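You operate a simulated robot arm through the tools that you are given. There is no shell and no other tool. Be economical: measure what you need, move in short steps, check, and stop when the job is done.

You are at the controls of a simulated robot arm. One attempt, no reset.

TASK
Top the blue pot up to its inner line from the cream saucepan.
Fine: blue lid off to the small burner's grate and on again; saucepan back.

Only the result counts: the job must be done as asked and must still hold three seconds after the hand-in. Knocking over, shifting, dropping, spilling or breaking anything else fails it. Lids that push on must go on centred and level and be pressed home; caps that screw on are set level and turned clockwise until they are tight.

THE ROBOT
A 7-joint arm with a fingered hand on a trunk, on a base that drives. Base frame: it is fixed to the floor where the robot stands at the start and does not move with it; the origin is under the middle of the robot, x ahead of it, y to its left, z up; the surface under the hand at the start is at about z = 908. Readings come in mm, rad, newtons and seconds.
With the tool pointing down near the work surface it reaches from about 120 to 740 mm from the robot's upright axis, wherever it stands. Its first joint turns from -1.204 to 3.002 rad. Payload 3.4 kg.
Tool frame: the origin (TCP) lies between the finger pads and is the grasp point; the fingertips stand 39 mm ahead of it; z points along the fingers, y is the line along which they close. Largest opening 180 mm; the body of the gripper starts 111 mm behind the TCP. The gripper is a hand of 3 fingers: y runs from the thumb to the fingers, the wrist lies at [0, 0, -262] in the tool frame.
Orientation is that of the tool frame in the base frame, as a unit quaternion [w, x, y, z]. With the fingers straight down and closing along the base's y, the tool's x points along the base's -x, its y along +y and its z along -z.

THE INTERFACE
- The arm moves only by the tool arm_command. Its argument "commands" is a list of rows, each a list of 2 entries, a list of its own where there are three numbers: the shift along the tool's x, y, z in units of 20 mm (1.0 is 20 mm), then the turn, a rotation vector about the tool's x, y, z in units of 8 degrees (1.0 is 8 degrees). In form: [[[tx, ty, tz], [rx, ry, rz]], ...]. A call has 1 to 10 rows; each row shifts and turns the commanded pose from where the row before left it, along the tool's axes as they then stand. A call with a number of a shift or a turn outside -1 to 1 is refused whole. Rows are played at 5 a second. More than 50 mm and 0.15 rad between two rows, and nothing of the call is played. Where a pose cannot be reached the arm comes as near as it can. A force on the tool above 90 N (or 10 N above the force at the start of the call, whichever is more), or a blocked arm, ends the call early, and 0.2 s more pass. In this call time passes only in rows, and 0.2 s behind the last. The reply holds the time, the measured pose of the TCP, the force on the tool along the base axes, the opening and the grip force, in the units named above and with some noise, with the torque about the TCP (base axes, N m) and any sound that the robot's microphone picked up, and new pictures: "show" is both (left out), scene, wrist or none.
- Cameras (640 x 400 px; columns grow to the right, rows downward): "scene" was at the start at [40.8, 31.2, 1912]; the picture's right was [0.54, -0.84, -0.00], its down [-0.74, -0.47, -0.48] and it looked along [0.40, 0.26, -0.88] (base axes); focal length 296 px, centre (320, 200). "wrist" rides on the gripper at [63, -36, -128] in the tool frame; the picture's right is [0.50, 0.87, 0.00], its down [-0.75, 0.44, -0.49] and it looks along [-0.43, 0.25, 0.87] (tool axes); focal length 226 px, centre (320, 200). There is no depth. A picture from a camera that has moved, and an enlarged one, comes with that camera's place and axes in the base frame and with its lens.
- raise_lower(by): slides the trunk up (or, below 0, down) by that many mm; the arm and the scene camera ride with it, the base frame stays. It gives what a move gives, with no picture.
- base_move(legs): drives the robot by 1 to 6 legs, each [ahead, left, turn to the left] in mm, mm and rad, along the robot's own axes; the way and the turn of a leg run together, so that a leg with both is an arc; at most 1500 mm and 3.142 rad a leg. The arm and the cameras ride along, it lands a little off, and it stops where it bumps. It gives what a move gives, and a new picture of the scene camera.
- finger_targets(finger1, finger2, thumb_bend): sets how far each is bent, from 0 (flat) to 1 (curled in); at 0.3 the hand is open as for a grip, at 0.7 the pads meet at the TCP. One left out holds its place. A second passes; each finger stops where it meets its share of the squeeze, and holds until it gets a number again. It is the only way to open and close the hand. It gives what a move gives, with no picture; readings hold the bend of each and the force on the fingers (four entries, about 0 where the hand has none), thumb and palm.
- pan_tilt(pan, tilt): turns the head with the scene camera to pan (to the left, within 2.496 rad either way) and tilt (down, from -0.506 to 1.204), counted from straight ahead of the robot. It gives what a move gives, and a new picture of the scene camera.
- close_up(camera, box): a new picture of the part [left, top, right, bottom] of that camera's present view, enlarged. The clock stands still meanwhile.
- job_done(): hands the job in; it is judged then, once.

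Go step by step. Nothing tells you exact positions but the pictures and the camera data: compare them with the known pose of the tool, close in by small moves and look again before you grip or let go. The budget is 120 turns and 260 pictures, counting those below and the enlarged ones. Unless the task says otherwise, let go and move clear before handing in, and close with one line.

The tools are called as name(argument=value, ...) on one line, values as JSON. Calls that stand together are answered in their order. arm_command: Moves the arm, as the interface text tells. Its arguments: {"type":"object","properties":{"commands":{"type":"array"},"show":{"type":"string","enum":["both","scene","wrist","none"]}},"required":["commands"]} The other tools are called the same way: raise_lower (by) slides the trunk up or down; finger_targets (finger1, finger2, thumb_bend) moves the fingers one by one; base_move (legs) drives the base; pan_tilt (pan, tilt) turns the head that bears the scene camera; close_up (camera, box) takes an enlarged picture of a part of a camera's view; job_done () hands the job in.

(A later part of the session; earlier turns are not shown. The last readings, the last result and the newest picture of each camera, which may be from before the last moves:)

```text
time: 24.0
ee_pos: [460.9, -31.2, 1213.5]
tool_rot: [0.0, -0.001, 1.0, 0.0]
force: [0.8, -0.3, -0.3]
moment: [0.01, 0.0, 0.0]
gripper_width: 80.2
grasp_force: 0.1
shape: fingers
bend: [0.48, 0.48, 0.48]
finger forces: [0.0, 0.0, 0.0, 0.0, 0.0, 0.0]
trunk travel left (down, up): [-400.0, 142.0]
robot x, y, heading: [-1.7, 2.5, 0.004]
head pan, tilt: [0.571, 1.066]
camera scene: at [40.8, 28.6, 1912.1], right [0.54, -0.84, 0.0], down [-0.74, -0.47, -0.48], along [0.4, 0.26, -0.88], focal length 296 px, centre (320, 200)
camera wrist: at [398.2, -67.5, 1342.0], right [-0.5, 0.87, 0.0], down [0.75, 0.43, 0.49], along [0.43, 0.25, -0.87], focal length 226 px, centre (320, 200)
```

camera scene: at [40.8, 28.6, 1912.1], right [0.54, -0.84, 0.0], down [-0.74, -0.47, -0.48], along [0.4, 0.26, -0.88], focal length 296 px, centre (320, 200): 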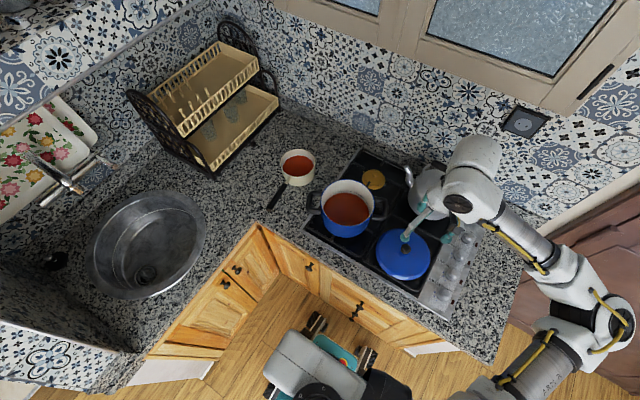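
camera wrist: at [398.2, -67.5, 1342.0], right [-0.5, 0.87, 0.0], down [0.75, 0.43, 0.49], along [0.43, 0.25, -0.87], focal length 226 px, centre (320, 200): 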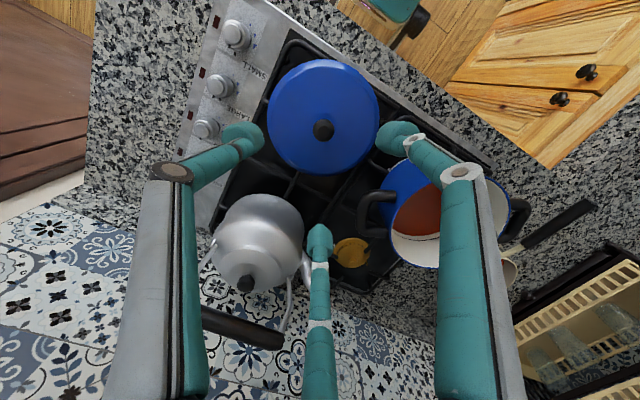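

The lid rests level on the small burner's grate at about (461, -31). The saucepan (about 565, 470) is near the reach limit, so I drive 120 mm to the left before measuring and gripping its body with all three fingers.

base_move(legs=[[0, 120, 0]])

close_up(camera="scene", box=[270, 130, 430, 230])

```text
time: 25.2
ee_pos: [464.0, 37.1, 1210.4]
tool_rot: [-0.002, 0.002, 1.0, 0.016]
force: [1.2, -1.6, 0.8]
moment: [0.2, 0.08, -0.04]
gripper_width: 80.4
grasp_force: 0.0
shape: fingers
bend: [0.48, 0.48, 0.48]
finger forces: [0.0, 0.1, 0.0, 0.0, 0.0, 0.1]
trunk travel left (down, up): [-400.0, 142.0]
robot x, y, heading: [-1.3, 106.6, 0.0]
head pan, tilt: [0.571, 1.066]
camera scene: at [44.2, 69.6, 1911.4], right [0.54, -0.84, -0.03], down [-0.74, -0.45, -0.5], along [0.4, 0.3, -0.87], focal length 296 px, centre (320, 200)
```

scene: 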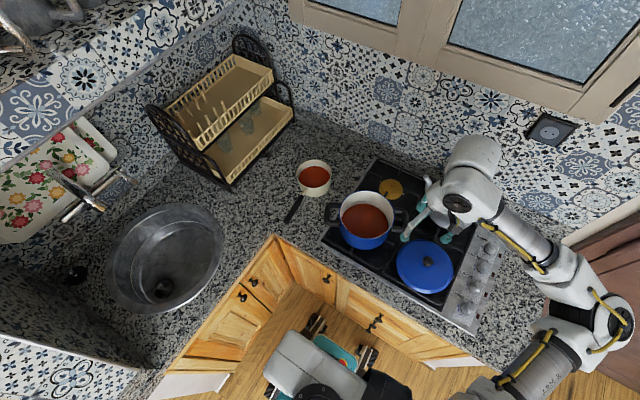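

```text
4.00 times, centred on (350, 180) of scene
camera zoom: at [44.2, 69.6, 1911.4], right [0.54, -0.84, -0.03], down [-0.74, -0.45, -0.5], along [0.4, 0.3, -0.87], focal length 1183 px, centre (200, 280)
```

zoom: 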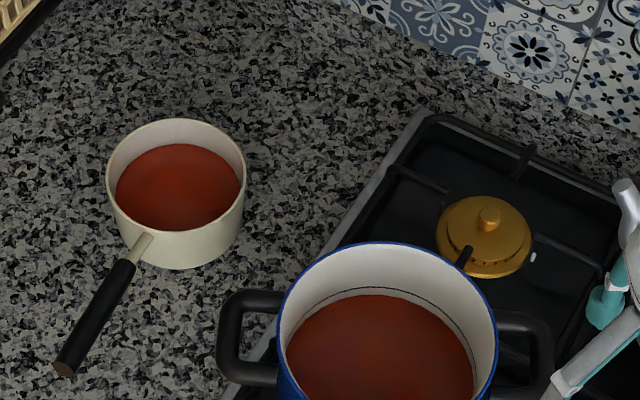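

The reading seems taken while the robot was still settling. I wait one short step and read again.

arm_command(commands=[[[0, 0, -0.05], [0, 0, 0]], [[0, 0, 0], [0, 0, 0]]])

```text
time: 25.8
ee_pos: [459.6, 74.6, 1214.4]
tool_rot: [0.003, 0.002, 1.0, 0.0]
force: [0.5, 0.2, -0.1]
moment: [0.0, 0.03, -0.02]
gripper_width: 80.3
grasp_force: 0.0
shape: fingers
bend: [0.48, 0.48, 0.48]
finger forces: [0.0, 0.1, 0.0, 0.1, 0.1, 0.0]
trunk travel left (down, up): [-400.0, 142.0]
robot x, y, heading: [0.5, 102.1, 0.001]
head pan, tilt: [0.571, 1.066]
camera scene: at [41.6, 152.2, 1911.5], right [0.54, -0.84, 0.0], down [-0.74, -0.48, -0.48], along [0.4, 0.25, -0.88], focal length 296 px, centre (320, 200)
camera wrist: at [397.1, 38.8, 1343.1], right [-0.5, 0.87, 0.0], down [0.75, 0.43, 0.49], along [0.43, 0.24, -0.87], focal length 226 px, centre (320, 200)
```

scene: 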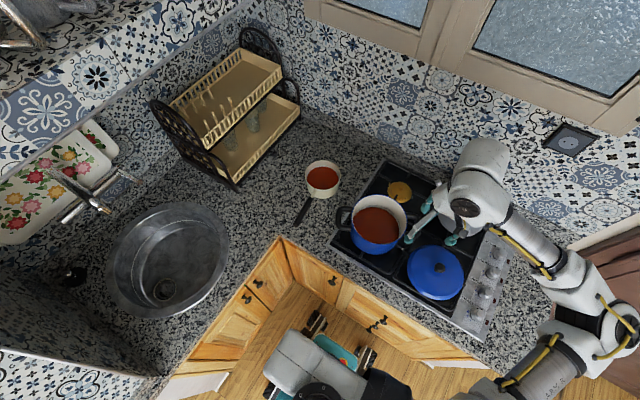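
wrist: 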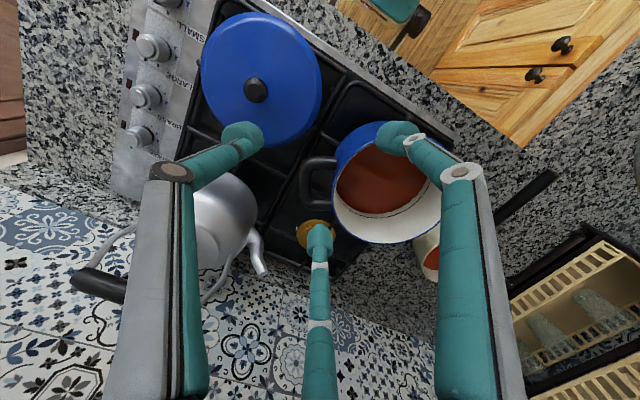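

Settled now (robot at y≈104). I carry the hand over toward the saucepan at this height.

arm_command(commands=[[[-0.26, 1, 0], [0, 0, 0]], [[-0.26, 1, 0], [0, 0, 0]], [[-0.26, 1, 0], [0, 0, 0]], [[-0.26, 1, 0], [0, 0, 0]], [[-0.26, 1, 0], [0, 0, 0]], [[-0.26, 1, 0], [0, 0, 0]], [[-0.26, 1, 0], [0, 0, 0]], [[-0.26, 1, 0], [0, 0, 0]], [[-0.26, 1, 0], [0, 0, 0]], [[-0.26, 1, 0], [0, 0, 0]]], show="none")

arm_command(commands=[[[-0.26, 1, 0], [0, 0, 0]], [[-0.26, 1, 0], [0, 0, 0]], [[-0.26, 1, 0], [0, 0, 0]], [[-0.26, 1, 0], [0, 0, 0]], [[-0.26, 1, 0], [0, 0, 0]], [[-0.26, 1, 0], [0, 0, 0]], [[-0.26, 1, 0], [0, 0, 0]], [[-0.26, 0.8, 0], [0, 0, 0]]])

finger_targets(finger1=0.28, finger2=0.28, thumb_bend=0.28)

close_up(camera="wrist", box=[200, 40, 520, 240])

close_up(camera="scene", box=[260, 130, 420, 230])

```text
time: 28.2
ee_pos: [507.4, 328.0, 1212.1]
tool_rot: [0.003, -0.002, 1.0, -0.017]
force: [-0.4, 0.1, -0.1]
moment: [-0.1, -0.13, -0.06]
gripper_width: 80.7
grasp_force: 0.0
shape: fingers
bend: [0.48, 0.48, 0.48]
finger forces: [0.0, 0.1, 0.0, 0.0, 0.0, 0.0]
trunk travel left (down, up): [-400.0, 142.0]
robot x, y, heading: [-2.3, 115.5, 0.001]
head pan, tilt: [0.571, 1.066]
stopped in row 10: the arm was blocked; the commanded pose is now the measured one
```

```text
time: 30.0
ee_pos: [537.6, 403.4, 1214.0]
tool_rot: [0.003, -0.002, 1.0, -0.012]
force: [0.3, 0.6, -0.5]
moment: [-0.02, -0.02, 0.01]
gripper_width: 80.6
grasp_force: 0.2
shape: fingers
bend: [0.48, 0.48, 0.48]
finger forces: [0.0, 0.0, 0.0, 0.0, 0.0, 0.0]
out of reach, approached as far as the arm can: row 5, 6, 7, 8
trunk travel left (down, up): [-400.0, 142.0]
robot x, y, heading: [0.2, 114.5, 0.003]
head pan, tilt: [0.571, 1.066]
camera scene: at [41.1, 172.0, 1911.3], right [0.54, -0.84, 0.01], down [-0.74, -0.48, -0.47], along [0.4, 0.25, -0.88], focal length 296 px, centre (320, 200)
camera wrist: at [475.9, 370.1, 1342.5], right [-0.5, 0.86, -0.02], down [0.75, 0.45, 0.49], along [0.43, 0.23, -0.87], focal length 226 px, centre (320, 200)
```

scene: 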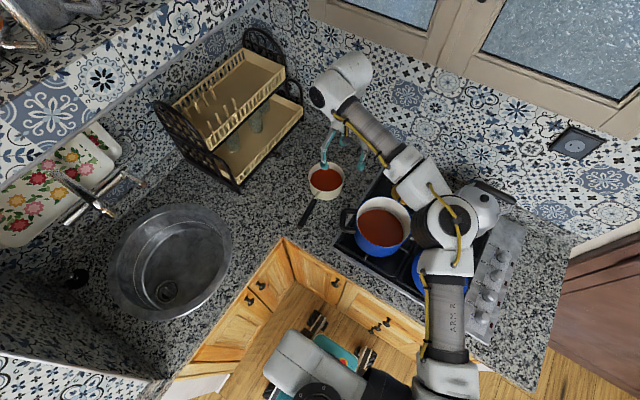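
wrist: 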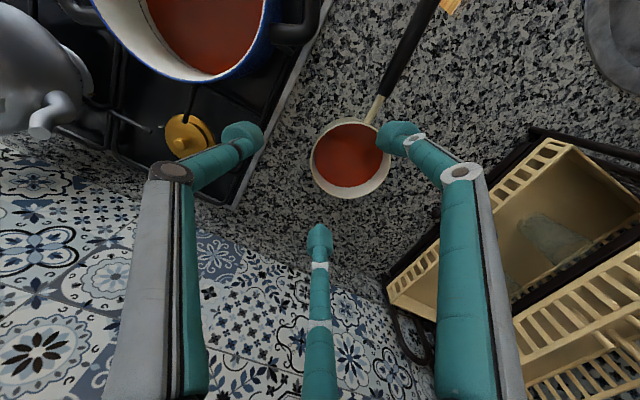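

```text
time: 31.0
ee_pos: [539.1, 375.8, 1218.2]
tool_rot: [0.002, -0.001, 1.0, -0.003]
force: [0.3, 0.6, -0.6]
moment: [0.14, 0.17, -0.04]
gripper_width: 156.6
grasp_force: 0.0
shape: fingers
bend: [0.28, 0.28, 0.28]
finger forces: [0.0, 0.0, 0.0, 0.0, 0.0, 0.1]
trunk travel left (down, up): [-400.0, 142.0]
robot x, y, heading: [-1.7, 109.2, 0.003]
head pan, tilt: [0.571, 1.066]
```

```text
2.00 times, centred on (360, 140) of wrist
camera zoom: at [477.2, 340.2, 1346.9], right [-0.5, 0.87, -0.01], down [0.75, 0.44, 0.49], along [0.43, 0.24, -0.87], focal length 452 px, centre (240, 320)
```

zoom: 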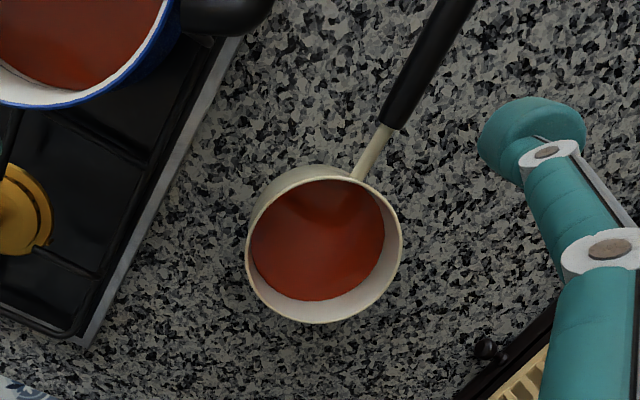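

```text
4.00 times, centred on (340, 180) of scene
camera zoom: at [41.8, 127.8, 1912.2], right [0.54, -0.84, -0.01], down [-0.74, -0.47, -0.48], along [0.4, 0.27, -0.87], focal length 1183 px, centre (240, 280)
```

zoom: 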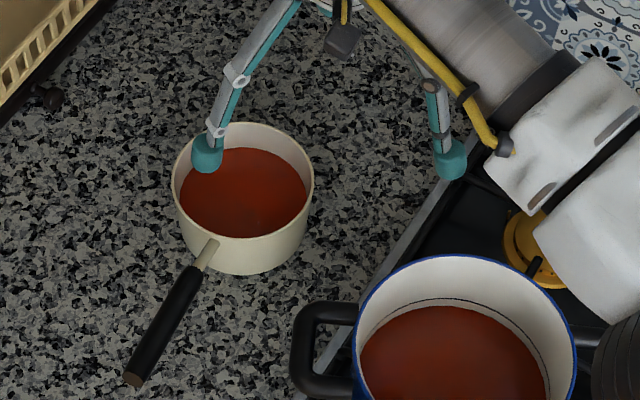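

The base sways a bit and the pan is just out of reach. I retract the hand to the right, then drive a little left and turn left to bring the shoulder nearer.

arm_command(commands=[[[0, -0.8, 0], [0, 0, 0]], [[0, -0.8, 0], [0, 0, 0]], [[0, -0.8, 0], [0, 0, 0]], [[0, -0.8, 0], [0, 0, 0]], [[0, -0.8, 0], [0, 0, 0]], [[0, -0.8, 0], [0, 0, 0]], [[0, -0.8, 0], [0, 0, 0]], [[0, -0.8, 0], [0, 0, 0]], [[0, -0.8, 0], [0, 0, 0]], [[0, -0.5, 0], [0, 0, 0]]], show="none")

base_move(legs=[[0, 60, 0], [0, 0, 0.3]])

arm_command(commands=[[[0, 0, 0], [0, 0, 0]], [[0, 0, 0], [0, 0, 0]], [[0, 0, 0], [0, 0, 0]], [[0, 0, 0], [0, 0, 0]]])

```text
time: 33.2
ee_pos: [536.2, 266.7, 1213.6]
tool_rot: [0.004, -0.002, 1.0, -0.015]
force: [-1.1, 0.3, -0.3]
moment: [-0.03, -0.03, 0.0]
gripper_width: 156.8
grasp_force: 0.0
shape: fingers
bend: [0.28, 0.28, 0.28]
finger forces: [0.1, 0.0, 0.0, 0.0, 0.0, 0.0]
trunk travel left (down, up): [-400.0, 142.0]
robot x, y, heading: [-1.5, 118.1, 0.005]
head pan, tilt: [0.571, 1.066]
```

```text
time: 35.2
ee_pos: [491.8, 409.3, 1218.7]
tool_rot: [0.001, -0.146, 0.989, 0.009]
force: [2.4, -2.0, -0.3]
moment: [0.12, 0.24, 0.0]
gripper_width: 156.7
grasp_force: 0.0
shape: fingers
bend: [0.28, 0.28, 0.28]
finger forces: [0.1, 0.0, 0.1, 0.1, 0.1, 0.0]
trunk travel left (down, up): [-400.0, 142.0]
robot x, y, heading: [3.3, 164.6, 0.303]
head pan, tilt: [0.571, 1.066]
camera scene: at [47.0, 161.0, 1912.1], right [0.76, -0.64, -0.02], down [-0.57, -0.66, -0.49], along [0.3, 0.39, -0.87], focal length 296 px, centre (320, 200)
```

scene: 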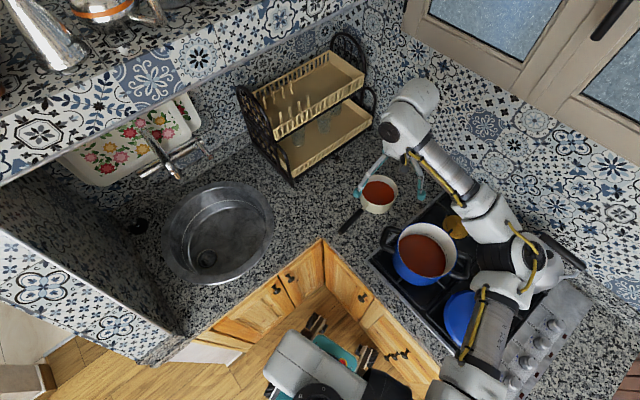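

```text
time: 36.2
ee_pos: [488.3, 415.7, 1218.2]
tool_rot: [0.004, -0.144, 0.99, 0.003]
force: [0.6, -0.4, 0.1]
moment: [0.06, 0.1, 0.0]
gripper_width: 156.5
grasp_force: 0.0
shape: fingers
bend: [0.28, 0.28, 0.28]
finger forces: [0.0, 0.1, 0.1, 0.0, 0.1, 0.1]
trunk travel left (down, up): [-400.0, 142.0]
robot x, y, heading: [8.7, 158.7, 0.296]
head pan, tilt: [0.571, 1.066]
camera scene: at [48.1, 160.1, 1912.2], right [0.76, -0.64, -0.02], down [-0.57, -0.66, -0.49], along [0.3, 0.39, -0.87], focal length 296 px, centre (320, 200)
camera wrist: at [437.4, 363.6, 1345.6], right [-0.73, 0.69, 0.0], down [0.6, 0.63, 0.5], along [0.34, 0.36, -0.87], focal length 226 px, centre (320, 200)
```

scene: 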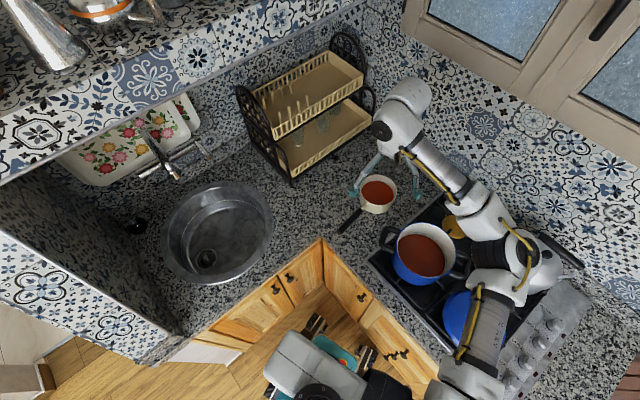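
wrist: 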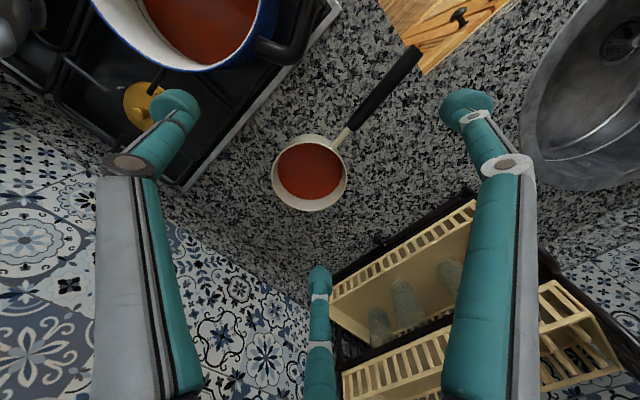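

The pan centre is at about (555, 464), handle pointing to base −x. I move above the pan and yaw the hand −35° so the handle falls between two fingers.

arm_command(commands=[[[-0.77, 0.27, 0], [0, 0, 0]], [[-0.77, 0.27, 0], [0, 0, 0]], [[-0.77, 0.27, 0], [0, 0, 0]], [[-0.77, 0.27, 0], [0, 0, 0]], [[-0.77, 0.27, 0], [0, 0, 0]], [[0, 0, 0], [0, 0, 0.88]], [[0, 0, 0], [0, 0, 0.88]], [[0, 0, 0], [0, 0, 0.88]], [[0, 0, 0], [0, 0, 0.88]], [[0, 0, 0], [0, 0, 0.88]]], show="none")

arm_command(commands=[[[0, 0, 0], [0, 0, 0]], [[0, 0, 0], [0, 0, 0]]])

```text
time: 38.4
ee_pos: [548.6, 488.6, 1216.2]
tool_rot: [0.006, 0.162, 0.987, -0.004]
force: [0.4, -0.5, 0.7]
moment: [0.02, -0.02, 0.02]
gripper_width: 156.5
grasp_force: 0.0
shape: fingers
bend: [0.28, 0.28, 0.28]
finger forces: [0.0, 0.1, 0.0, 0.1, 0.0, 0.0]
trunk travel left (down, up): [-400.0, 142.0]
robot x, y, heading: [4.6, 162.7, 0.302]
head pan, tilt: [0.571, 1.066]
```

```text
time: 39.2
ee_pos: [535.2, 508.6, 1217.8]
tool_rot: [0.01, 0.158, 0.987, -0.008]
force: [-0.9, 0.4, 0.4]
moment: [0.02, -0.03, 0.01]
gripper_width: 156.8
grasp_force: 0.1
shape: fingers
bend: [0.28, 0.28, 0.28]
finger forces: [0.0, 0.0, 0.1, 0.1, 0.1, 0.0]
trunk travel left (down, up): [-400.0, 142.0]
robot x, y, heading: [6.0, 170.0, 0.298]
head pan, tilt: [0.571, 1.066]
stopped in row 2: the arm was blocked; the commanded pose is now the measured one
camera scene: at [22.8, 240.9, 1911.2], right [0.77, -0.64, 0.01], down [-0.56, -0.68, -0.47], along [0.31, 0.36, -0.88], focal length 296 px, centre (320, 200)
camera wrist: at [462.3, 496.9, 1344.6], right [-0.2, 0.98, -0.02], down [0.84, 0.19, 0.5], along [0.5, 0.08, -0.86], focal length 226 px, centre (320, 200)
```

scene: 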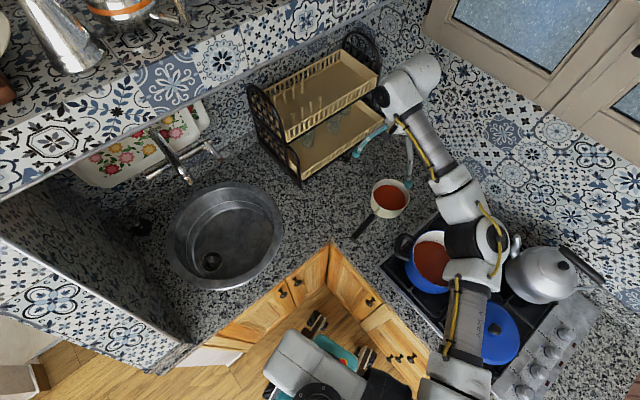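
wrist: 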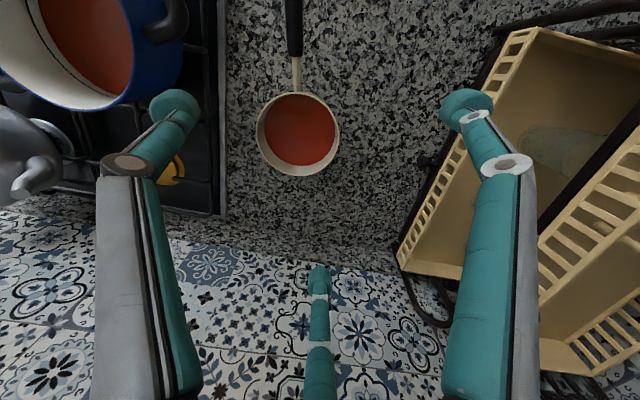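

The robot's body is still swaying after the drive. I wait for it to calm and watch the readings.

arm_command(commands=[[[0, 0, 0], [0, 0, 0]], [[0, 0, 0], [0, 0, 0]], [[0, 0, 0], [0, 0, 0]], [[0, 0, 0], [0, 0, 0]], [[0, 0, 0], [0, 0, 0]], [[0, 0, 0], [0, 0, 0]], [[0, 0, 0], [0, 0, 0]], [[0, 0, 0], [0, 0, 0]], [[0, 0, 0], [0, 0, 0]], [[0, 0, 0], [0, 0, 0]]], show="none")

arm_command(commands=[[[0, 0, 0], [0, 0, 0]], [[0, 0, 0], [0, 0, 0]], [[0, 0, 0], [0, 0, 0]], [[0, 0, 0], [0, 0, 0]]], show="none")

arm_command(commands=[[[0, 0, 0], [0, 0, 0]], [[0, 0, 0], [0, 0, 0]], [[0, 0, 0], [0, 0, 0]], [[0, 0, 0], [0, 0, 0]]], show="none")

arm_command(commands=[[[0, 0, 0], [0, 0, 0]], [[0, 0, 0], [0, 0, 0]], [[0, 0, 0], [0, 0, 0]], [[0, 0, 0], [0, 0, 0]], [[0, 0, 0], [0, 0, 0]], [[0, 0, 0], [0, 0, 0]], [[0, 0, 0], [0, 0, 0]]])

```text
time: 41.4
ee_pos: [534.9, 505.5, 1218.1]
tool_rot: [0.009, 0.156, 0.988, -0.006]
force: [0.1, 0.5, -0.7]
moment: [-0.01, -0.01, 0.0]
gripper_width: 156.7
grasp_force: 0.1
shape: fingers
bend: [0.28, 0.28, 0.28]
finger forces: [0.0, 0.1, 0.0, 0.1, 0.1, 0.1]
trunk travel left (down, up): [-400.0, 142.0]
robot x, y, heading: [0.9, 174.7, 0.301]
head pan, tilt: [0.571, 1.066]
```

```text
time: 42.4
ee_pos: [530.9, 516.1, 1215.6]
tool_rot: [0.012, 0.157, 0.987, -0.01]
force: [0.0, -0.4, 0.3]
moment: [-0.03, -0.12, 0.0]
gripper_width: 157.0
grasp_force: 0.1
shape: fingers
bend: [0.28, 0.28, 0.28]
finger forces: [0.0, 0.0, 0.0, 0.0, 0.0, 0.0]
trunk travel left (down, up): [-400.0, 142.0]
robot x, y, heading: [-0.2, 174.7, 0.304]
head pan, tilt: [0.571, 1.066]
```

```text
time: 43.4
ee_pos: [532.8, 510.0, 1217.4]
tool_rot: [0.01, 0.158, 0.987, -0.009]
force: [-0.3, 1.2, 0.8]
moment: [0.0, -0.07, -0.06]
gripper_width: 156.6
grasp_force: 0.1
shape: fingers
bend: [0.28, 0.28, 0.28]
finger forces: [0.0, 0.1, 0.0, 0.0, 0.0, 0.0]
trunk travel left (down, up): [-400.0, 142.0]
robot x, y, heading: [-5.0, 172.3, 0.301]
head pan, tilt: [0.571, 1.066]
```

```text
time: 45.0
ee_pos: [533.7, 510.2, 1217.8]
tool_rot: [0.01, 0.158, 0.987, -0.008]
force: [-0.2, -0.1, -0.6]
moment: [-0.02, -0.02, 0.0]
gripper_width: 156.8
grasp_force: 0.2
shape: fingers
bend: [0.28, 0.28, 0.28]
finger forces: [0.1, 0.0, 0.1, 0.0, 0.1, 0.0]
trunk travel left (down, up): [-400.0, 142.0]
robot x, y, heading: [1.0, 172.3, 0.303]
head pan, tilt: [0.571, 1.066]
camera scene: at [26.5, 228.8, 1911.7], right [0.77, -0.64, 0.0], down [-0.56, -0.67, -0.48], along [0.31, 0.36, -0.88], focal length 296 px, centre (320, 200)
camera wrist: at [461.0, 498.1, 1344.6], right [-0.21, 0.98, -0.02], down [0.84, 0.19, 0.5], along [0.5, 0.08, -0.86], focal length 226 px, centre (320, 200)
```

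scene: 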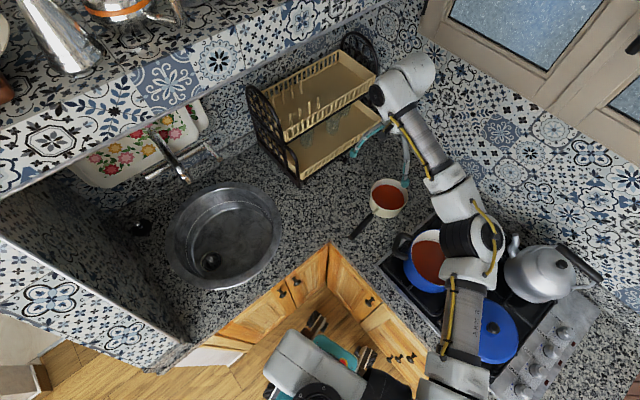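
wrist: 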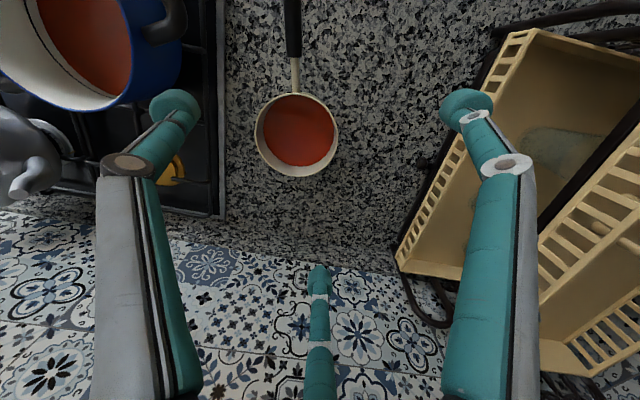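

Calm now. The pan centre measures (560, 470), and the handle lies midway between thumb and a finger. I correct position and level the tool gently.

arm_command(commands=[[[-0.37, -0.3, 0], [-0.045, 0.08, 0]], [[-0.37, -0.3, 0], [-0.045, 0.08, 0]], [[-0.37, -0.3, 0], [0, 0, 0]], [[-0.37, -0.3, 0], [0, 0, 0]], [[-0.37, -0.3, 0], [0, 0, 0]], [[0, 0, 0], [0, 0, 0]], [[0, 0, 0], [0, 0, 0]], [[0, 0, 0], [0, 0, 0]], [[0, 0, 0], [0, 0, 0]], [[0, 0, 0], [0, 0, 0]]], show="wrist")

```text
time: 47.2
ee_pos: [565.4, 453.5, 1218.8]
tool_rot: [-0.002, 0.159, 0.987, 0.005]
force: [0.0, 0.2, -0.5]
moment: [0.03, 0.06, 0.0]
gripper_width: 156.8
grasp_force: 0.0
shape: fingers
bend: [0.28, 0.28, 0.28]
finger forces: [0.0, 0.0, 0.0, 0.0, 0.0, 0.1]
trunk travel left (down, up): [-400.0, 142.0]
robot x, y, heading: [-1.1, 167.8, 0.3]
head pan, tilt: [0.571, 1.066]
camera wrist: at [494.9, 438.0, 1347.0], right [-0.2, 0.98, 0.01], down [0.85, 0.17, 0.49], along [0.48, 0.11, -0.87], focal length 226 px, centre (320, 200)
```

wrist: 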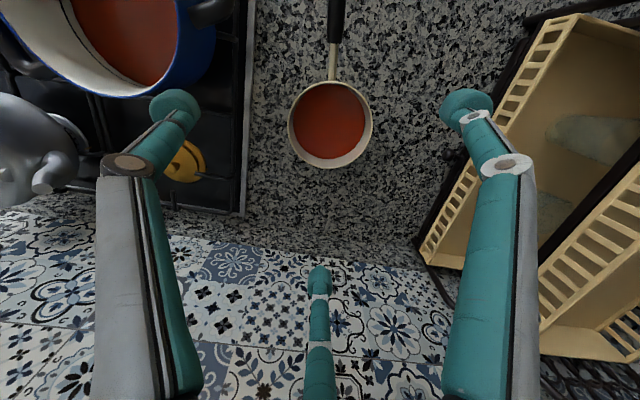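

The pan sits within ~15 mm of the hand axis; the body still sways a little. I descend partway, keeping above the rim, then re-check.

arm_command(commands=[[[0, 0, 0.7], [0, 0, 0]], [[0, 0, 0.7], [0, 0, 0]], [[0, 0, 0.7], [0, 0, 0]], [[0, 0, 0.7], [0, 0, 0]], [[0, 0, 0.7], [0, 0, 0]], [[0, 0, 0.7], [0, 0, 0]], [[0, 0, 0.7], [0, 0, 0]], [[0, 0, 0.7], [0, 0, 0]], [[0, 0, 0.7], [0, 0, 0]], [[0, 0, 0.7], [0, 0, 0]]], show="none")

arm_command(commands=[[[0, 0, 0], [0, 0, 0]], [[0, 0, 0], [0, 0, 0]], [[0, 0, 0], [0, 0, 0]], [[0, 0, 0], [0, 0, 0]], [[0, 0, 0], [0, 0, 0]], [[0, 0, 0], [0, 0, 0]], [[0, 0, 0], [0, 0, 0]], [[0, 0, 0], [0, 0, 0]], [[0, 0, 0], [0, 0, 0]], [[0, 0, 0], [0, 0, 0]]])

```text
time: 49.4
ee_pos: [564.9, 460.5, 1076.3]
tool_rot: [-0.001, 0.158, 0.987, 0.003]
force: [-0.3, 0.3, 0.4]
moment: [-0.01, 0.0, 0.01]
gripper_width: 156.7
grasp_force: 0.1
shape: fingers
bend: [0.28, 0.28, 0.28]
finger forces: [0.1, 0.0, 0.0, 0.1, 0.1, 0.0]
trunk travel left (down, up): [-400.0, 142.0]
robot x, y, heading: [-0.3, 165.6, 0.298]
head pan, tilt: [0.571, 1.066]
```

```text
time: 51.6
ee_pos: [564.7, 459.7, 1077.6]
tool_rot: [-0.001, 0.158, 0.987, 0.004]
force: [0.0, -0.8, 0.4]
moment: [0.01, 0.0, 0.01]
gripper_width: 156.7
grasp_force: 0.0
shape: fingers
bend: [0.28, 0.28, 0.28]
finger forces: [0.1, 0.0, 0.1, 0.0, 0.1, 0.0]
trunk travel left (down, up): [-400.0, 142.0]
robot x, y, heading: [-0.7, 169.0, 0.301]
head pan, tilt: [0.571, 1.066]
camera scene: at [31.5, 213.6, 1912.0], right [0.77, -0.64, 0.0], down [-0.57, -0.67, -0.48], along [0.31, 0.37, -0.88], focal length 296 px, centre (320, 200)
camera wrist: at [494.8, 444.1, 1205.7], right [-0.2, 0.98, 0.01], down [0.85, 0.17, 0.49], along [0.48, 0.11, -0.87], focal length 226 px, centre (320, 200)
```

scene: 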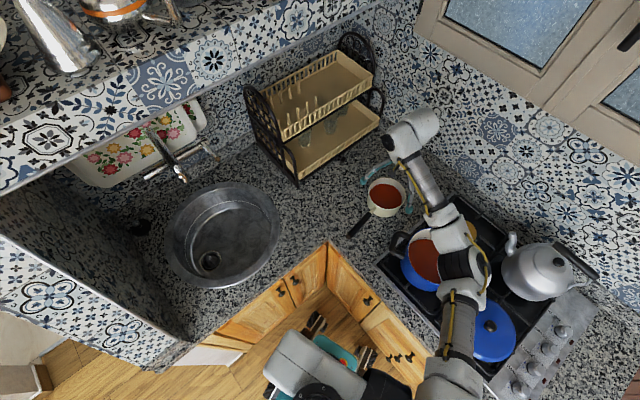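
wrist: 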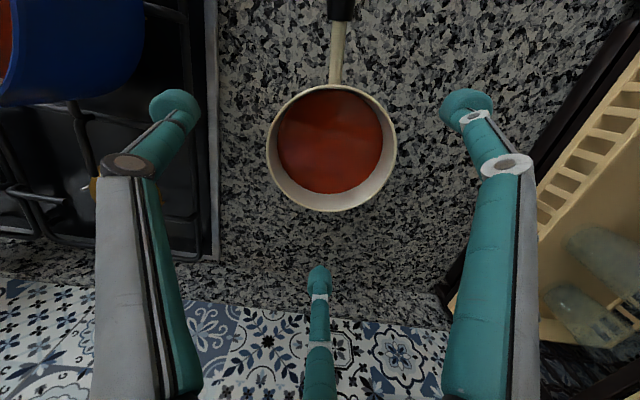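

Stable now. I open the fingers wider, centre on the pan (12 mm correction) and lower the hand around it, with tips staying above the counter.

finger_targets(finger1=0.15, finger2=0.15, thumb_bend=0.15)

arm_command(commands=[[[0.09, 0.3, 0], [0, 0, 0]], [[0.08, 0.3, 0], [0, 0, 0]], [[0, 0, 0.7], [0, 0, 0]], [[0, 0, 0.7], [0, 0, 0]], [[0, 0, 0.6], [0, 0, 0]], [[0, 0, 0], [0, 0, 0]], [[0, 0, 0], [0, 0, 0]], [[0, 0, 0], [0, 0, 0]]])

close_up(camera="scene", box=[330, 90, 490, 250])

```text
time: 52.6
ee_pos: [564.1, 458.2, 1077.1]
tool_rot: [-0.001, 0.159, 0.987, 0.003]
force: [-1.1, -0.1, -0.4]
moment: [-0.01, -0.01, 0.02]
gripper_width: 189.0
grasp_force: 0.0
shape: fingers
bend: [0.15, 0.15, 0.15]
finger forces: [0.0, 0.0, 0.0, 0.0, 0.0, 0.0]
trunk travel left (down, up): [-400.0, 142.0]
robot x, y, heading: [0.8, 167.0, 0.299]
head pan, tilt: [0.571, 1.066]
```

```text
time: 54.4
ee_pos: [564.0, 472.7, 1038.2]
tool_rot: [-0.002, 0.159, 0.987, 0.004]
force: [-0.1, -0.5, 0.0]
moment: [-0.02, 0.04, -0.02]
gripper_width: 188.9
grasp_force: 0.0
shape: fingers
bend: [0.15, 0.15, 0.15]
finger forces: [0.0, 0.1, 0.0, 0.1, 0.0, 0.1]
trunk travel left (down, up): [-400.0, 142.0]
robot x, y, heading: [1.1, 169.7, 0.302]
head pan, tilt: [0.571, 1.066]
camera scene: at [31.3, 213.9, 1912.0], right [0.77, -0.64, 0.0], down [-0.57, -0.67, -0.48], along [0.31, 0.37, -0.88], focal length 296 px, centre (320, 200)
camera wrist: at [493.8, 457.6, 1166.0], right [-0.2, 0.98, 0.01], down [0.85, 0.17, 0.49], along [0.48, 0.11, -0.87], focal length 226 px, centre (320, 200)
```

scene: 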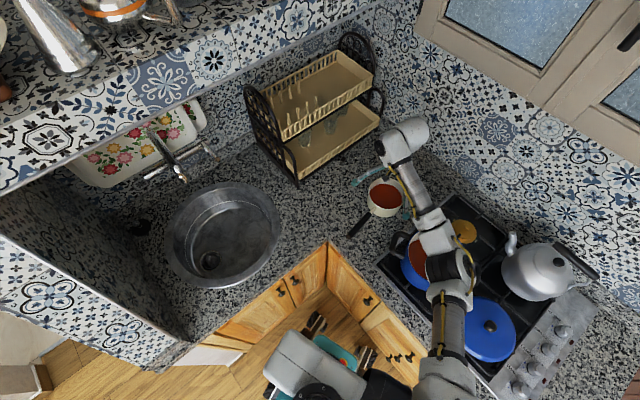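
wrist: 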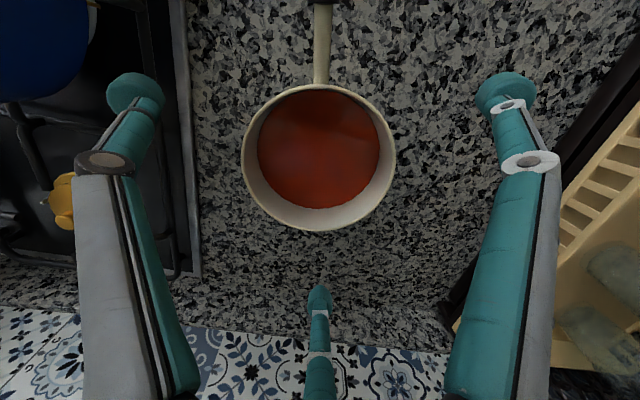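

```text
2.50 times, centred on (410, 170) of scene
camera zoom: at [31.3, 213.9, 1912.0], right [0.77, -0.64, 0.0], down [-0.57, -0.67, -0.48], along [0.31, 0.37, -0.88], focal length 740 px, centre (95, 275)
```

zoom: 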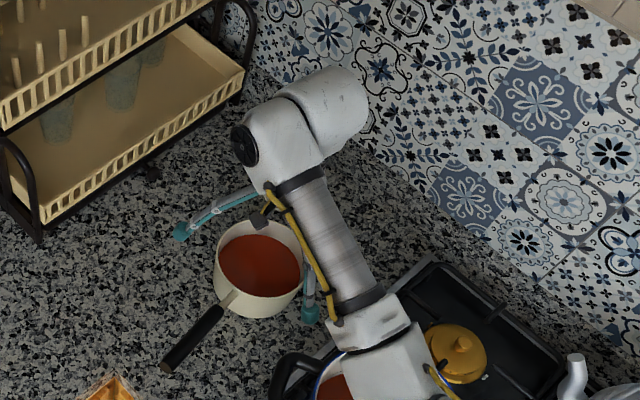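

Perfectly centred. I narrow the fingers slightly (to keep the thumb off the hob) and lower the rest in steps.

finger_targets(finger1=0.25, finger2=0.25, thumb_bend=0.25)

arm_command(commands=[[[0, 0, 0.6], [0, 0, 0]], [[0, 0, 0.6], [0, 0, 0]], [[0, 0, 0.6], [0, 0, 0]], [[0, 0, 0.5], [0, 0, 0]], [[0, 0, 0.5], [0, 0, 0]], [[0, 0, 0.3], [0, 0, 0]], [[0, 0, 0], [0, 0, 0]], [[0, 0, 0], [0, 0, 0]]])

```text
time: 55.4
ee_pos: [563.5, 472.8, 1038.5]
tool_rot: [-0.002, 0.159, 0.987, 0.004]
force: [-1.2, 0.3, -0.2]
moment: [-0.01, -0.01, 0.02]
gripper_width: 165.0
grasp_force: 0.0
shape: fingers
bend: [0.25, 0.25, 0.25]
finger forces: [0.0, 0.0, 0.1, 0.0, 0.1, 0.0]
trunk travel left (down, up): [-400.0, 142.0]
robot x, y, heading: [2.0, 168.8, 0.296]
head pan, tilt: [0.571, 1.066]
```

```text
time: 57.2
ee_pos: [564.4, 472.8, 975.8]
tool_rot: [-0.001, 0.159, 0.987, 0.004]
force: [0.4, -0.1, -0.3]
moment: [0.04, -0.03, -0.03]
gripper_width: 165.2
grasp_force: 0.1
shape: fingers
bend: [0.25, 0.25, 0.25]
finger forces: [0.0, 0.0, 0.0, 0.0, 0.1, 0.1]
trunk travel left (down, up): [-400.0, 142.0]
robot x, y, heading: [1.2, 169.8, 0.299]
head pan, tilt: [0.571, 1.066]
camera scene: at [31.2, 213.9, 1912.0], right [0.77, -0.64, 0.0], down [-0.57, -0.67, -0.48], along [0.31, 0.37, -0.88], focal length 296 px, centre (320, 200)
camera wrist: at [493.4, 457.8, 1104.3], right [-0.2, 0.98, 0.01], down [0.85, 0.17, 0.49], along [0.48, 0.11, -0.87], focal length 226 px, centre (320, 200)
```

scene: 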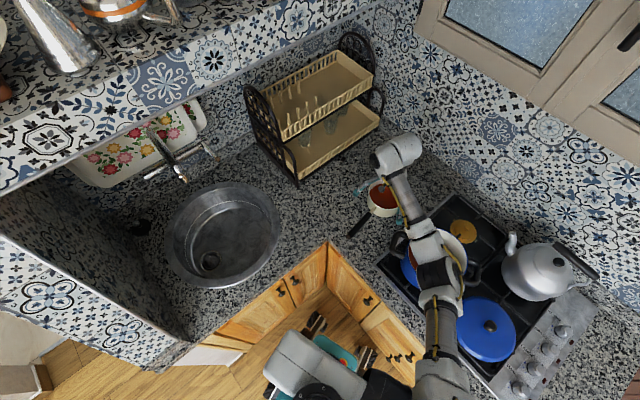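
wrist: 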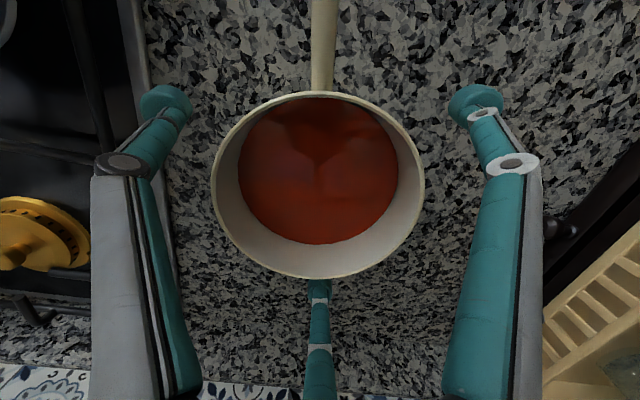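

The fingers stand evenly around the pan. I go 10 mm lower and close gently on the wall.

arm_command(commands=[[[0, 0, 0.25], [0, 0, 0]], [[0, 0, 0.25], [0, 0, 0]]], show="none")

finger_targets(finger1=0.33, finger2=0.33, thumb_bend=0.33)

finger_targets(finger1=0.45, finger2=0.45, thumb_bend=0.45)

close_up(camera="wrist", box=[120, 40, 520, 340])

close_up(camera="scene", box=[320, 120, 460, 240])

```text
time: 57.8
ee_pos: [563.3, 473.3, 966.1]
tool_rot: [-0.001, 0.159, 0.987, 0.003]
force: [0.1, 0.5, -0.8]
moment: [-0.01, -0.01, -0.02]
gripper_width: 165.3
grasp_force: 0.0
shape: fingers
bend: [0.25, 0.25, 0.25]
finger forces: [0.0, 0.0, 0.0, 0.0, 0.0, 0.1]
trunk travel left (down, up): [-400.0, 142.0]
robot x, y, heading: [-2.0, 168.1, 0.297]
head pan, tilt: [0.571, 1.066]
```

```text
time: 58.8
ee_pos: [563.7, 473.7, 965.3]
tool_rot: [-0.002, 0.158, 0.987, 0.003]
force: [-0.6, 0.5, -0.1]
moment: [0.01, 0.01, 0.01]
gripper_width: 140.8
grasp_force: 0.0
shape: fingers
bend: [0.33, 0.33, 0.33]
finger forces: [0.0, 0.1, 0.1, 0.0, 0.1, 0.1]
trunk travel left (down, up): [-400.0, 142.0]
robot x, y, heading: [-0.9, 169.2, 0.3]
head pan, tilt: [0.571, 1.066]
```

```text
time: 59.8
ee_pos: [565.0, 474.0, 966.5]
tool_rot: [-0.001, 0.158, 0.987, 0.004]
force: [0.7, 0.1, 1.4]
moment: [0.06, -0.04, 0.04]
gripper_width: 101.9
grasp_force: 7.5
shape: fingers
bend: [0.43, 0.41, 0.43]
finger forces: [1.9, 6.4, 0.1, 0.0, 6.1, 0.1]
trunk travel left (down, up): [-400.0, 142.0]
robot x, y, heading: [-0.5, 166.4, 0.299]
head pan, tilt: [0.571, 1.066]
```

```text
1.33 times, centred on (320, 190) of wrist
camera zoom: at [493.6, 457.9, 1095.0], right [-0.2, 0.98, 0.01], down [0.85, 0.17, 0.49], along [0.48, 0.11, -0.87], focal length 301 px, centre (320, 213)
```

zoom: 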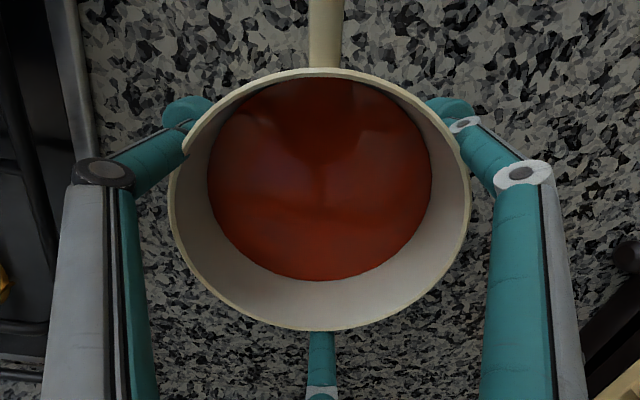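

```text
3.33 times, centred on (390, 180) of scene
camera zoom: at [31.3, 213.3, 1912.0], right [0.77, -0.64, 0.0], down [-0.57, -0.67, -0.48], along [0.31, 0.37, -0.88], focal length 986 px, centre (87, 267)
```

zoom: 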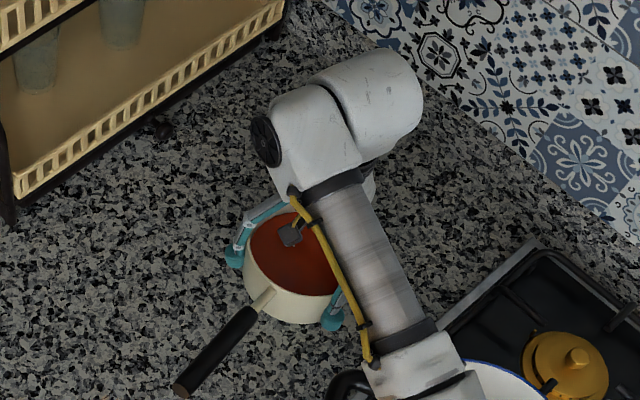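

The tips close in under the tapered wall, which helps carry it. I squeeze more and test-lift 10 mm.

finger_targets(finger1=0.7, finger2=0.7, thumb_bend=0.7)

arm_command(commands=[[[0, 0, -0.15], [0, 0, 0]], [[0, 0, -0.2], [0, 0, 0]], [[0, 0, -0.2], [0, 0, 0]]], show="none")

close_up(camera="wrist", box=[120, 40, 520, 340])

close_up(camera="scene", box=[320, 120, 460, 240])

```text
time: 60.8
ee_pos: [564.2, 472.0, 966.0]
tool_rot: [-0.002, 0.158, 0.987, 0.004]
force: [-1.7, -3.5, -0.6]
moment: [0.09, 0.14, 0.21]
gripper_width: 97.3
grasp_force: 23.7
shape: fingers
bend: [0.43, 0.42, 0.48]
finger forces: [10.8, 15.3, 0.0, 0.2, 21.2, 0.0]
trunk travel left (down, up): [-400.0, 142.0]
robot x, y, heading: [-0.4, 173.5, 0.302]
head pan, tilt: [0.571, 1.066]
```

```text
time: 61.6
ee_pos: [565.4, 473.7, 976.7]
tool_rot: [-0.001, 0.159, 0.987, 0.002]
force: [-1.4, 0.0, -10.7]
moment: [-0.01, -0.3, 0.01]
gripper_width: 97.2
grasp_force: 22.5
shape: fingers
bend: [0.43, 0.42, 0.49]
finger forces: [11.2, 15.5, 0.1, 0.0, 18.4, 0.0]
trunk travel left (down, up): [-400.0, 142.0]
robot x, y, heading: [0.3, 170.7, 0.301]
head pan, tilt: [0.571, 1.066]
```

```text
1.33 times, centred on (320, 190) of wrist
camera zoom: at [494.4, 458.5, 1105.5], right [-0.2, 0.98, 0.01], down [0.85, 0.17, 0.49], along [0.48, 0.11, -0.87], focal length 301 px, centre (320, 213)
```

zoom: 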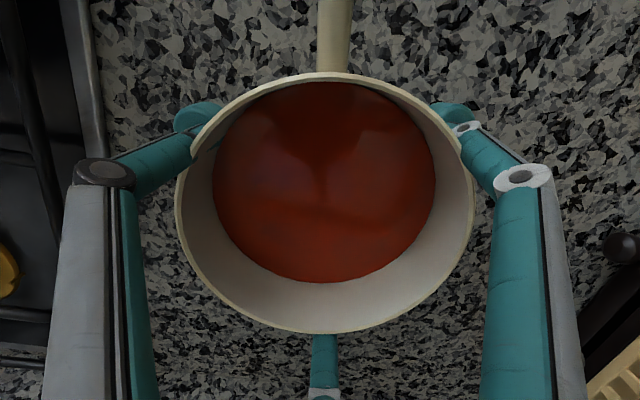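

```text
3.33 times, centred on (390, 180) of scene
camera zoom: at [33.5, 215.8, 1911.8], right [0.77, -0.64, 0.0], down [-0.57, -0.67, -0.48], along [0.31, 0.37, -0.88], focal length 986 px, centre (87, 267)
```

zoom: 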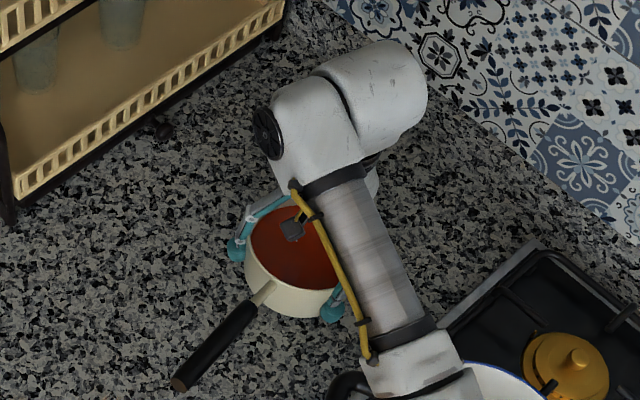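

It holds: about 10.5 N hanging, pan nearly level. I lift on slowly.

arm_command(commands=[[[0, 0, -0.4], [0, 0, 0]], [[0, 0, -0.6], [0, 0, 0]], [[0, 0, -0.6], [0, 0, 0]], [[0, 0, -0.6], [0, 0, 0]], [[0, 0, -0.6], [0, 0, 0]], [[0, 0, -0.6], [0, 0, 0]], [[0, 0, -0.6], [0, 0, 0]], [[0, 0, -0.6], [0, 0, 0]], [[0, 0, -0.6], [0, 0, 0]], [[0, 0, -0.3], [0, 0, 0]]], show="none")

arm_command(commands=[[[0, 0, -0.4], [0, 0, 0]], [[0, 0, -0.6], [0, 0, 0]], [[0, 0, -0.6], [0, 0, 0]], [[0, 0, -0.6], [0, 0, 0]], [[0, 0, -0.6], [0, 0, 0]], [[0, 0, -0.6], [0, 0, 0]], [[0, 0, -0.6], [0, 0, 0]], [[0, 0, -0.6], [0, 0, 0]], [[0, 0, -0.3], [0, 0, 0]], [[0, 0, 0], [0, 0, 0]]])

```text
time: 63.8
ee_pos: [564.7, 474.5, 1085.9]
tool_rot: [-0.002, 0.159, 0.987, 0.003]
force: [0.2, -0.3, -9.9]
moment: [0.0, -0.28, 0.0]
gripper_width: 97.3
grasp_force: 22.3
shape: fingers
bend: [0.43, 0.42, 0.49]
finger forces: [11.1, 15.5, 0.0, 0.1, 18.3, 0.0]
trunk travel left (down, up): [-400.0, 142.0]
robot x, y, heading: [1.4, 166.5, 0.304]
head pan, tilt: [0.571, 1.066]
```

```text
time: 66.0
ee_pos: [565.8, 471.2, 1183.7]
tool_rot: [-0.002, 0.159, 0.987, 0.003]
force: [1.2, -0.2, -11.3]
moment: [0.05, -0.32, -0.02]
gripper_width: 97.1
grasp_force: 22.1
shape: fingers
bend: [0.43, 0.42, 0.49]
finger forces: [11.1, 15.5, 0.1, 0.0, 18.3, 0.0]
trunk travel left (down, up): [-400.0, 142.0]
robot x, y, heading: [-1.4, 168.4, 0.298]
head pan, tilt: [0.571, 1.066]
camera scene: at [34.0, 215.2, 1911.8], right [0.77, -0.64, 0.0], down [-0.57, -0.67, -0.48], along [0.31, 0.37, -0.88], focal length 296 px, centre (320, 200)
camera wrist: at [494.7, 456.2, 1313.2], right [-0.2, 0.98, 0.01], down [0.85, 0.17, 0.49], along [0.48, 0.11, -0.87], focal length 226 px, centre (320, 200)
```

scene: 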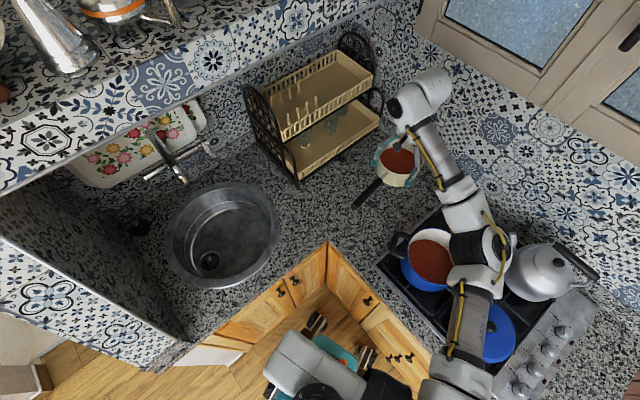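
wrist: 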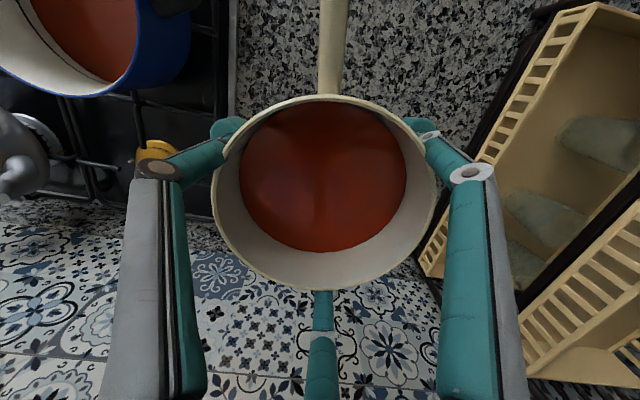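

The pan is held well at z≈1184. I move slowly toward the pour position, pan centre about 80 mm short of the pot's centre on the pour side gap (around 427, 266).

arm_command(commands=[[[0.08, -0.3, 0], [0, 0, 0]], [[0.15, -0.53, 0], [0, 0, 0]], [[0.17, -0.6, 0], [0, 0, 0]], [[0.17, -0.6, 0], [0, 0, 0]], [[0.17, -0.6, 0], [0, 0, 0]], [[0.17, -0.6, 0], [0, 0, 0]], [[0.17, -0.6, 0], [0, 0, 0]], [[0.17, -0.6, 0], [0, 0, 0]], [[0.17, -0.6, 0], [0, 0, 0]], [[0.17, -0.6, 0], [0, 0, 0]]], show="none")

arm_command(commands=[[[0.17, -0.6, 0], [0, 0, 0]], [[0.17, -0.6, 0], [0, 0, 0]], [[0.17, -0.6, 0], [0, 0, 0]], [[0.17, -0.6, 0], [0, 0, 0]], [[0.17, -0.6, 0], [0, 0, 0]], [[0.17, -0.6, 0], [0, 0, 0]], [[0.17, -0.6, 0], [0, 0, 0]], [[0.17, -0.6, 0], [0, 0, 0]], [[0.12, -0.4, 0], [0, 0, 0]], [[0.06, -0.2, 0], [0, 0, 0]]], show="none")

arm_command(commands=[[[0, 0, 0], [0, 0, 0]], [[0, 0, 0], [0, 0, 0]], [[0, 0, 0], [0, 0, 0]], [[0, 0, 0], [0, 0, 0]], [[0, 0, 0], [0, 0, 0]], [[0, 0, 0], [0, 0, 0]], [[0, 0, 0], [0, 0, 0]], [[0, 0, 0], [0, 0, 0]]])

```text
time: 68.2
ee_pos: [498.8, 373.3, 1185.3]
tool_rot: [-0.001, 0.159, 0.987, 0.004]
force: [0.0, 0.9, -10.4]
moment: [0.05, -0.31, -0.02]
gripper_width: 97.3
grasp_force: 22.4
shape: fingers
bend: [0.43, 0.42, 0.49]
finger forces: [11.3, 15.2, 0.0, 0.1, 18.2, 0.0]
trunk travel left (down, up): [-400.0, 142.0]
robot x, y, heading: [-1.9, 171.9, 0.295]
head pan, tilt: [0.571, 1.066]
```

```text
time: 70.4
ee_pos: [435.3, 282.2, 1183.1]
tool_rot: [-0.002, 0.159, 0.987, 0.002]
force: [0.1, 0.1, -11.2]
moment: [0.04, -0.29, -0.03]
gripper_width: 96.9
grasp_force: 22.6
shape: fingers
bend: [0.43, 0.42, 0.49]
finger forces: [11.2, 15.5, 0.0, 0.0, 18.1, 0.0]
trunk travel left (down, up): [-400.0, 142.0]
robot x, y, heading: [0.7, 171.5, 0.3]
head pan, tilt: [0.571, 1.066]
```

```text
time: 72.2
ee_pos: [435.8, 282.4, 1184.1]
tool_rot: [-0.001, 0.158, 0.987, 0.003]
force: [-0.1, -0.1, -10.3]
moment: [0.0, -0.32, -0.01]
gripper_width: 97.0
grasp_force: 22.9
shape: fingers
bend: [0.43, 0.42, 0.49]
finger forces: [11.2, 15.5, 0.1, 0.1, 18.1, 0.0]
trunk travel left (down, up): [-400.0, 142.0]
robot x, y, heading: [4.8, 169.8, 0.298]
head pan, tilt: [0.571, 1.066]
camera scene: at [33.2, 210.6, 1911.9], right [0.77, -0.64, 0.0], down [-0.57, -0.67, -0.48], along [0.31, 0.37, -0.88], focal length 296 px, centre (320, 200)
camera wrist: at [365.4, 266.3, 1311.8], right [-0.2, 0.98, 0.01], down [0.85, 0.17, 0.49], along [0.48, 0.11, -0.87], focal length 226 px, centre (320, 200)
```

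scene: 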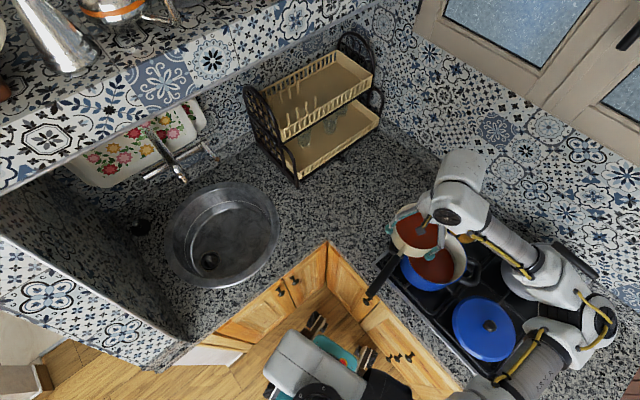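
wrist: 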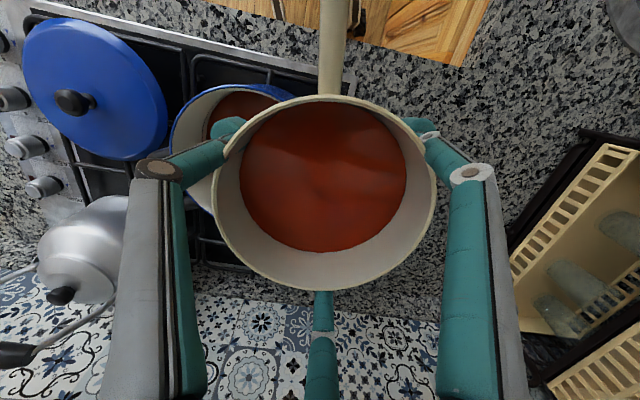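

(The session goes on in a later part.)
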